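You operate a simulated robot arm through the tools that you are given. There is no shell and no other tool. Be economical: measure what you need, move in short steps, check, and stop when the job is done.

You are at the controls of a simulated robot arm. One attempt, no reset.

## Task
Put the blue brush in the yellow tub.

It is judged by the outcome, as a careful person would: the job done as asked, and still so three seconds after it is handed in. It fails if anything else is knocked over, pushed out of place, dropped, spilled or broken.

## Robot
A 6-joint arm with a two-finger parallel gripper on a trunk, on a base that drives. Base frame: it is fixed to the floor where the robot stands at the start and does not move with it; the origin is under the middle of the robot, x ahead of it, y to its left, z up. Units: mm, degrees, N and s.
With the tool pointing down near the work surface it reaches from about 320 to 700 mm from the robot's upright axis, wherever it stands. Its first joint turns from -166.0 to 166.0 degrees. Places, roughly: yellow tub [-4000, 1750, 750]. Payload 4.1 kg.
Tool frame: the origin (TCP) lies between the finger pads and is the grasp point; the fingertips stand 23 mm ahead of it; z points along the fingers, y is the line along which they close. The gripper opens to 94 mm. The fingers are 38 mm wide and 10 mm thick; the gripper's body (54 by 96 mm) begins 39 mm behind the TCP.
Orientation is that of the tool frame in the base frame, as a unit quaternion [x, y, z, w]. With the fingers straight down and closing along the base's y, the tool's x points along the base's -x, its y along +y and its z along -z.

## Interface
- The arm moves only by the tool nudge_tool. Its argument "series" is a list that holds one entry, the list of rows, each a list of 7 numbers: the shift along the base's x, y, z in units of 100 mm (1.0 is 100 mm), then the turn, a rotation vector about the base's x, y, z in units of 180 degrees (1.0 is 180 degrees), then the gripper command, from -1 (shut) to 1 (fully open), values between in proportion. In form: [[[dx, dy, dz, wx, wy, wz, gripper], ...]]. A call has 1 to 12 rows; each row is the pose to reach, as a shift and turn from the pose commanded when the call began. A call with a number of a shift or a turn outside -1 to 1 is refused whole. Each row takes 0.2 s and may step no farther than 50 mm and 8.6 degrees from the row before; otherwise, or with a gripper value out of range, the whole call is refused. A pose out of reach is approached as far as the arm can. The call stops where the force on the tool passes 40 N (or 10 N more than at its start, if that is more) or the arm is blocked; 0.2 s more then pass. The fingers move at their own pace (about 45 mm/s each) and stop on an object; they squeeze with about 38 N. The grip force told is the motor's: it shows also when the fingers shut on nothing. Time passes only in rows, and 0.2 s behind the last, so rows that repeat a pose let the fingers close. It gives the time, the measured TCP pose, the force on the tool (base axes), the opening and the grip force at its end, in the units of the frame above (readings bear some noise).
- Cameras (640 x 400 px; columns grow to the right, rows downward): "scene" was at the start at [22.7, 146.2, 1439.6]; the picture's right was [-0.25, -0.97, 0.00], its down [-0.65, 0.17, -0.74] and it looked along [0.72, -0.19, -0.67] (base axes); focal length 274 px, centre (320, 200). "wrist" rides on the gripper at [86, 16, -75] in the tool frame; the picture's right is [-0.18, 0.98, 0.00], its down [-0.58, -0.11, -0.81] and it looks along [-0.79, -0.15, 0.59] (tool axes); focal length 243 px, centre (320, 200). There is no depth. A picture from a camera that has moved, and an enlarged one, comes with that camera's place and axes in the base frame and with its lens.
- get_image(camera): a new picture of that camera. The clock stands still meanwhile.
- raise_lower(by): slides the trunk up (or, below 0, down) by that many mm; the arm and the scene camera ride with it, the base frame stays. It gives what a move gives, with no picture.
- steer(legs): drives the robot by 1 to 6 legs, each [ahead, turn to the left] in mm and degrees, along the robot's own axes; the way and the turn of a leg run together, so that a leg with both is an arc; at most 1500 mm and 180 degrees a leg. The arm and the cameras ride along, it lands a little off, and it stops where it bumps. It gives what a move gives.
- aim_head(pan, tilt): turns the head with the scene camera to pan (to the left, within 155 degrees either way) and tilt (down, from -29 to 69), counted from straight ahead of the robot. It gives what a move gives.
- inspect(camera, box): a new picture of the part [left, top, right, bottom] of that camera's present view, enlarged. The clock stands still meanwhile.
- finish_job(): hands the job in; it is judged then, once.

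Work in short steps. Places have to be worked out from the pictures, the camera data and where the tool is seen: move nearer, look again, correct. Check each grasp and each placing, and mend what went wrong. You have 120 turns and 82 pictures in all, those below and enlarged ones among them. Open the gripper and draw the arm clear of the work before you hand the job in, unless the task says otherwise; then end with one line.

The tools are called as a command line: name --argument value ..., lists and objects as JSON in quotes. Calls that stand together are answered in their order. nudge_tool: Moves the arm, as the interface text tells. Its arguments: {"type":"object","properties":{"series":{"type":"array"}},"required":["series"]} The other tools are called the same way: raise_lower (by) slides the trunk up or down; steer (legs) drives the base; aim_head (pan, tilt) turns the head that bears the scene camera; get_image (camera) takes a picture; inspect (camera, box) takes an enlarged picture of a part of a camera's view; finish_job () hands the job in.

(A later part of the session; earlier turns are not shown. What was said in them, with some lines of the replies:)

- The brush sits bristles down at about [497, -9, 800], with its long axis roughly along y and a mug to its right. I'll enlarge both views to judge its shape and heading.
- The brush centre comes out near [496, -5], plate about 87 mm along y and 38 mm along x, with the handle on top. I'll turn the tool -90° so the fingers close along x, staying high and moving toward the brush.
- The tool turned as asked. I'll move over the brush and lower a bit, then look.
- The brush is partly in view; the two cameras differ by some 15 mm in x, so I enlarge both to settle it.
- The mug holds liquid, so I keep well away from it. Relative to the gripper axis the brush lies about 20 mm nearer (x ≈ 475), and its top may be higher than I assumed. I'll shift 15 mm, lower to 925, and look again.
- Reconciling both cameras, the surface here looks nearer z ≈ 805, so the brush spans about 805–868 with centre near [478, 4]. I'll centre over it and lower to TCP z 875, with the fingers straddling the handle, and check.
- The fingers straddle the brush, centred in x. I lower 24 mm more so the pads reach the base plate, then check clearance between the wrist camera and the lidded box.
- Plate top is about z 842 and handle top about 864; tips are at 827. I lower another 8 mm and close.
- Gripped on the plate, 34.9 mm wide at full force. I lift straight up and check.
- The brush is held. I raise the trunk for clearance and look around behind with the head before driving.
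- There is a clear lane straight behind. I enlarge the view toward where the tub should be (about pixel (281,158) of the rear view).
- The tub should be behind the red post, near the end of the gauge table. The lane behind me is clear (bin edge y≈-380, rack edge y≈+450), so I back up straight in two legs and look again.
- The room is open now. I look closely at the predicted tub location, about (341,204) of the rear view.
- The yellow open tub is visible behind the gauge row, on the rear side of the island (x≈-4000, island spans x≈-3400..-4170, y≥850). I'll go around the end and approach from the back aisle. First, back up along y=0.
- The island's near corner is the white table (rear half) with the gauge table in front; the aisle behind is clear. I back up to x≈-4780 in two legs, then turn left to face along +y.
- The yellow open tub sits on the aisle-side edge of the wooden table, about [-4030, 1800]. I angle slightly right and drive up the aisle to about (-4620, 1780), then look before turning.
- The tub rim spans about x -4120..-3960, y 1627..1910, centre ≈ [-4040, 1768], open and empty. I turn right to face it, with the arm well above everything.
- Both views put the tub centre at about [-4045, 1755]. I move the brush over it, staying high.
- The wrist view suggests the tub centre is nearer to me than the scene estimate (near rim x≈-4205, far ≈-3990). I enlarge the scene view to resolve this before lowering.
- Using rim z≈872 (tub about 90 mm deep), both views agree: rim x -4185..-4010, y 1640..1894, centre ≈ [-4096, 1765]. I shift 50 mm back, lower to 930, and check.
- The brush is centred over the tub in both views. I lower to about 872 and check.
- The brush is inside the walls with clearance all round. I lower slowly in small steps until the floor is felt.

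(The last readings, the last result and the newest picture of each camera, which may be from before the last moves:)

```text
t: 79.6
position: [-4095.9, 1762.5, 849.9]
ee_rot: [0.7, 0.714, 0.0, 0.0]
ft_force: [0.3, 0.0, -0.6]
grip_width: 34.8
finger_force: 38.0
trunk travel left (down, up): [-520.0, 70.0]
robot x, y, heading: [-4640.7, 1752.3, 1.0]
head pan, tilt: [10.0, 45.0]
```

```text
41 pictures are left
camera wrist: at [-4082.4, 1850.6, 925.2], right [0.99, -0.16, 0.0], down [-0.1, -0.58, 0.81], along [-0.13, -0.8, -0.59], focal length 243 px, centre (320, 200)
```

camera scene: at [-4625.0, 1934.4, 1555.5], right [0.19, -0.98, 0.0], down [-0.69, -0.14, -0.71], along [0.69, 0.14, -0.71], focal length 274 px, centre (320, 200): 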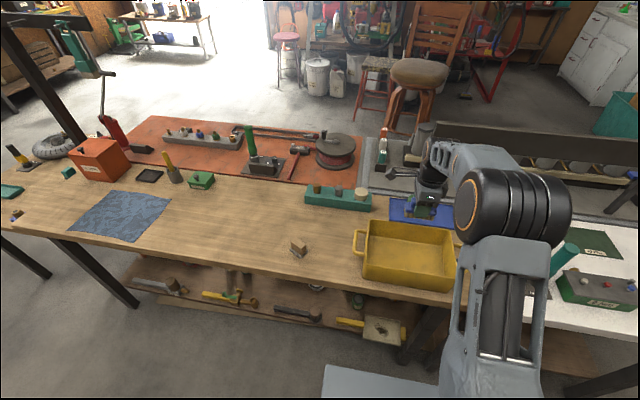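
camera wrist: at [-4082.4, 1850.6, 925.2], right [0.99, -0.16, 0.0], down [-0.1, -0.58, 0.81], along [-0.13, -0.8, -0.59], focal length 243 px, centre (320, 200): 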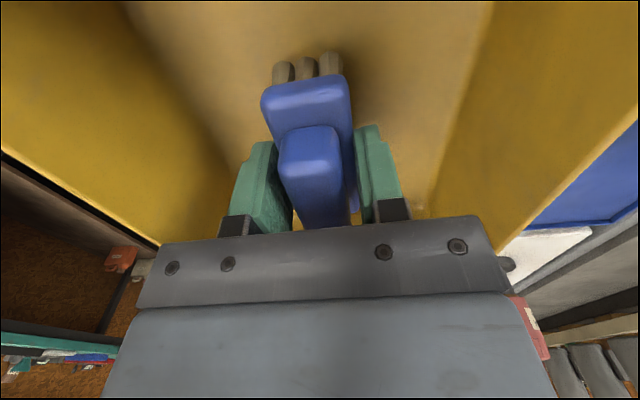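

No contact yet; the floor is close. I continue in 2 mm steps.

nudge_tool --series '[[[0, 0, -0.02, 0, 0, 0, -1], [0, 0, -0.04, 0, 0, 0, -1], [0, 0, -0.06, 0, 0, 0, -1], [0, 0, -0.08, 0, 0, 0, -1], [0, 0, -0.1, 0, 0, 0, -1], [0, 0, -0.12, 0, 0, 0, -1]]]'

inspect --camera "scene" --box '[330, 180, 490, 300]'

```text
t: 81.0
position: [-4095.5, 1762.2, 838.1]
ee_rot: [0.7, 0.714, 0.0, 0.0]
ft_force: [0.4, 0.3, -0.9]
grip_width: 35.0
finger_force: 38.1
trunk travel left (down, up): [-520.0, 70.0]
robot x, y, heading: [-4640.8, 1756.0, 1.3]
head pan, tilt: [10.0, 45.0]
```

```text
3.33 times, centred on (410, 240) of scene
camera zoom: at [-4624.9, 1934.4, 1555.5], right [0.19, -0.98, 0.0], down [-0.69, -0.14, -0.71], along [0.69, 0.14, -0.71], focal length 912 px, centre (20, 67)
```

zoom: 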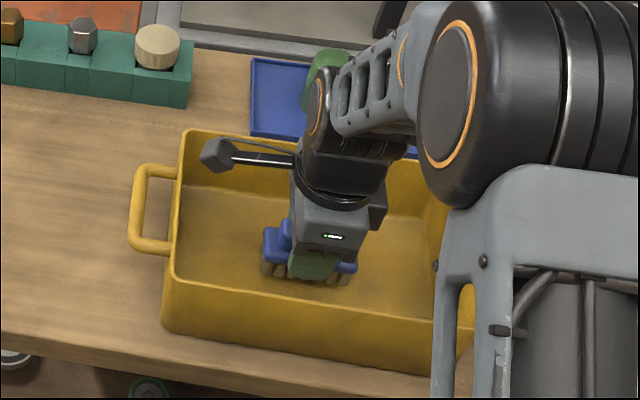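

Still free; the gripper and its camera are inside the rim outline with room. I continue in 2 mm steps.

nudge_tool --series '[[[0, 0, -0.02, 0, 0, 0, -1], [0, 0, -0.04, 0, 0, 0, -1], [0, 0, -0.06, 0, 0, 0, -1], [0, 0, -0.08, 0, 0, 0, -1], [0, 0, -0.1, 0, 0, 0, -1]]]'

get_image --camera "wrist"

```text
t: 82.2
position: [-4095.9, 1762.6, 828.2]
ee_rot: [0.699, 0.715, 0.0, 0.0]
ft_force: [0.7, -0.6, -0.9]
grip_width: 35.2
finger_force: 37.9
trunk travel left (down, up): [-520.0, 70.0]
robot x, y, heading: [-4640.8, 1750.5, 1.1]
head pan, tilt: [10.0, 45.0]
```

```text
39 pictures are left
camera wrist: at [-4082.1, 1850.3, 902.8], right [0.99, -0.16, 0.0], down [-0.1, -0.58, 0.81], along [-0.13, -0.8, -0.59], focal length 243 px, centre (320, 200)
```

wrist: 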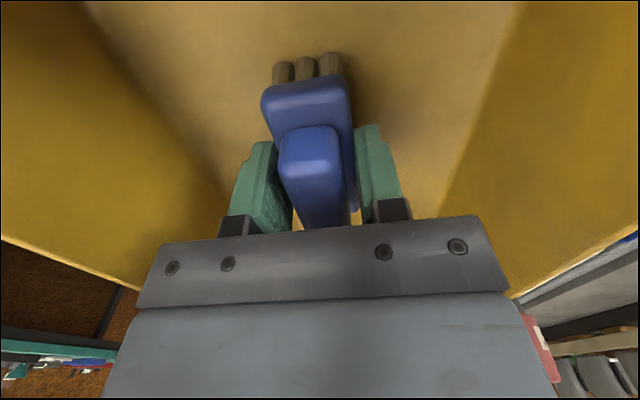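

Still above the floor (shadow gap visible). I keep lowering in 2 mm steps.

nudge_tool --series '[[[0, 0, -0.02, 0, 0, 0, -1], [0, 0, -0.04, 0, 0, 0, -1], [0, 0, -0.06, 0, 0, 0, -1], [0, 0, -0.08, 0, 0, 0, -1], [0, 0, -0.1, 0, 0, 0, -1], [0, 0, -0.12, 0, 0, 0, -1]]]'

inspect --camera "scene" --box '[330, 180, 490, 300]'

get_image --camera "wrist"

```text
t: 83.4
position: [-4094.7, 1762.3, 823.1]
ee_rot: [0.7, 0.714, 0.003, 0.003]
ft_force: [-2.4, 0.6, 16.6]
grip_width: 34.8
finger_force: 38.2
trunk travel left (down, up): [-520.0, 70.0]
robot x, y, heading: [-4646.4, 1753.5, 1.4]
head pan, tilt: [10.0, 45.0]
stopped in row 5: the force on the tool passed its limit (the readings are from after the stop); the commanded pose is now the measured one
```

```text
3.33 times, centred on (410, 240) of scene
camera zoom: at [-4627.0, 1934.4, 1555.2], right [0.19, -0.98, 0.0], down [-0.69, -0.14, -0.71], along [0.69, 0.14, -0.71], focal length 912 px, centre (20, 67)
```

zoom: 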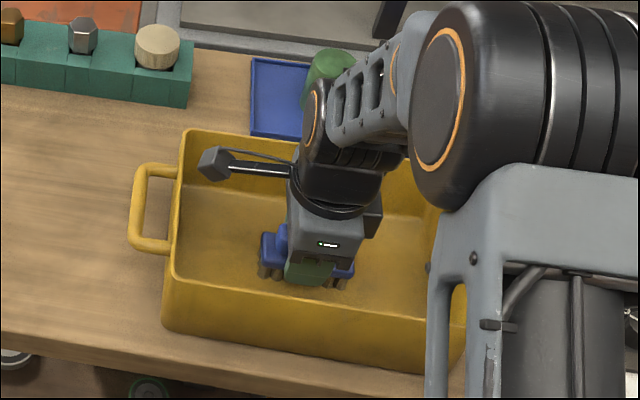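

```text
37 pictures are left
camera wrist: at [-4081.0, 1849.9, 898.2], right [0.99, -0.16, 0.01], down [-0.1, -0.58, 0.81], along [-0.13, -0.8, -0.59], focal length 243 px, centre (320, 200)
```

wrist: 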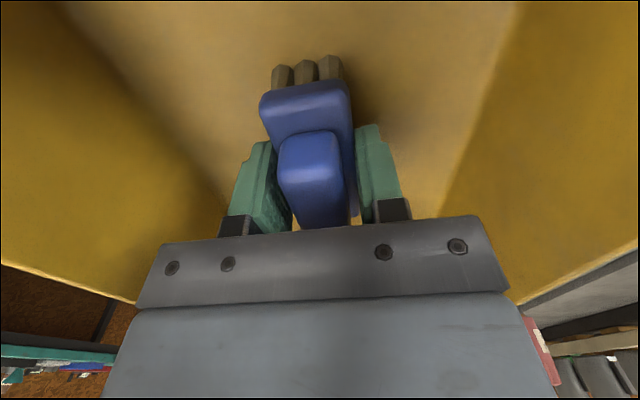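

The bristles touch the tub floor at TCP z≈823. I ease up 1.5 mm to relieve the pressure, then open the fingers partway.

nudge_tool --series '[[[0, 0, 0.015, 0, 0, 0, -1], [0, 0, 0.015, 0, 0, 0, 0.0], [0, 0, 0.015, 0, 0, 0, 0.3], [0, 0, 0.015, 0, 0, 0, 0.4], [0, 0, 0.015, 0, 0, 0, 0.4]]]'

get_image --camera "wrist"

```text
t: 84.6
position: [-4093.3, 1763.1, 822.9]
ee_rot: [0.699, 0.715, 0.001, 0.002]
ft_force: [0.6, 0.4, -0.4]
grip_width: 65.7
finger_force: 0.0
trunk travel left (down, up): [-520.0, 70.0]
robot x, y, heading: [-4643.0, 1752.1, 1.2]
head pan, tilt: [10.0, 45.0]
```

```text
36 pictures are left
camera wrist: at [-4080.5, 1849.5, 898.1], right [0.99, -0.16, 0.0], down [-0.1, -0.58, 0.81], along [-0.13, -0.8, -0.59], focal length 243 px, centre (320, 200)
```

wrist: 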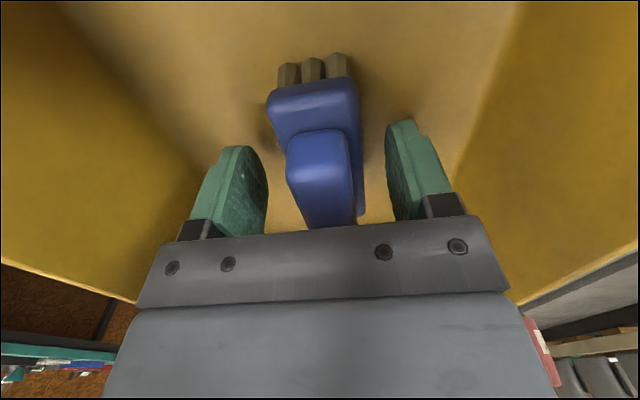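

The brush stands free on the tub floor, with clear gaps to both fingers. I withdraw straight up.

nudge_tool --series '[[[0, 0, 0.15, 0, 0, 0, 0.4], [0, 0, 0.35, 0, 0, 0, 0.4], [0, 0, 0.6, 0, 0, 0, 0.4], [0, 0, 0.8, 0, 0, 0, 0.4], [0, 0, 1.0, 0, 0, 0, 0.4]]]'

nudge_tool --series '[[[0, 0, 0.3, 0, 0, 0, 0.4], [0, 0, 0.6, 0, 0, 0, 0.6], [0, 0, 1.0, 0, 0, 0, 1], [-0.4, 0, 1.0, 0, 0, 0, 1], [-0.8, 0, 1.0, 0, 0, 0, 1]]]'

get_image --camera "scene"

inspect --camera "scene" --box '[330, 180, 490, 300]'

```text
t: 85.8
position: [-4093.9, 1760.4, 924.2]
ee_rot: [0.7, 0.715, 0.001, 0.001]
ft_force: [0.0, -0.1, 0.5]
grip_width: 65.8
finger_force: 0.1
trunk travel left (down, up): [-520.0, 70.0]
robot x, y, heading: [-4641.3, 1753.4, 1.3]
head pan, tilt: [10.0, 45.0]
```

```text
t: 87.0
position: [-4175.5, 1760.7, 1020.6]
ee_rot: [0.7, 0.715, 0.002, 0.001]
ft_force: [-0.1, 0.5, -0.3]
grip_width: 93.9
finger_force: 0.1
trunk travel left (down, up): [-520.0, 70.0]
robot x, y, heading: [-4643.6, 1753.1, 1.3]
head pan, tilt: [10.0, 45.0]
```

```text
35 pictures are left
camera scene: at [-4625.6, 1934.4, 1555.5], right [0.19, -0.98, 0.0], down [-0.69, -0.14, -0.71], along [0.69, 0.14, -0.71], focal length 274 px, centre (320, 200)
```

scene: 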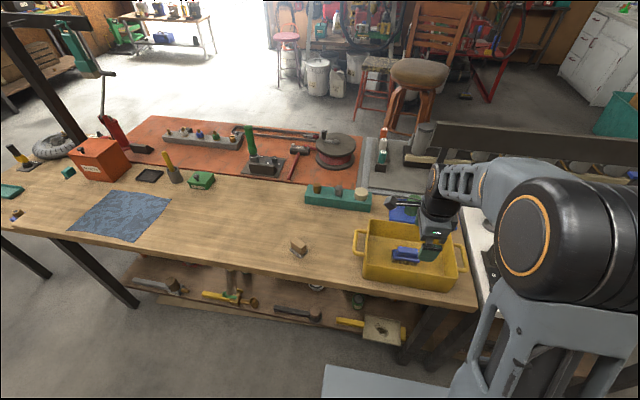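

```text
3.33 times, centred on (410, 240) of scene
camera zoom: at [-4625.6, 1934.4, 1555.5], right [0.19, -0.98, 0.0], down [-0.69, -0.14, -0.71], along [0.69, 0.14, -0.71], focal length 912 px, centre (20, 67)
```

zoom: 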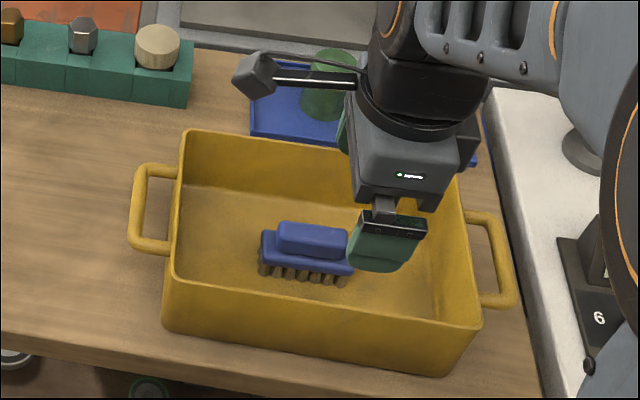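

The brush stands in the yellow tub, the tub has not moved, the gripper is open and the arm is clear. I hand the job in.

finish_job

```text
The job is handed in.
```

The blue brush is standing in the yellow tub; the gripper is open, the arm is clear, and I saw nothing else knocked or moved.
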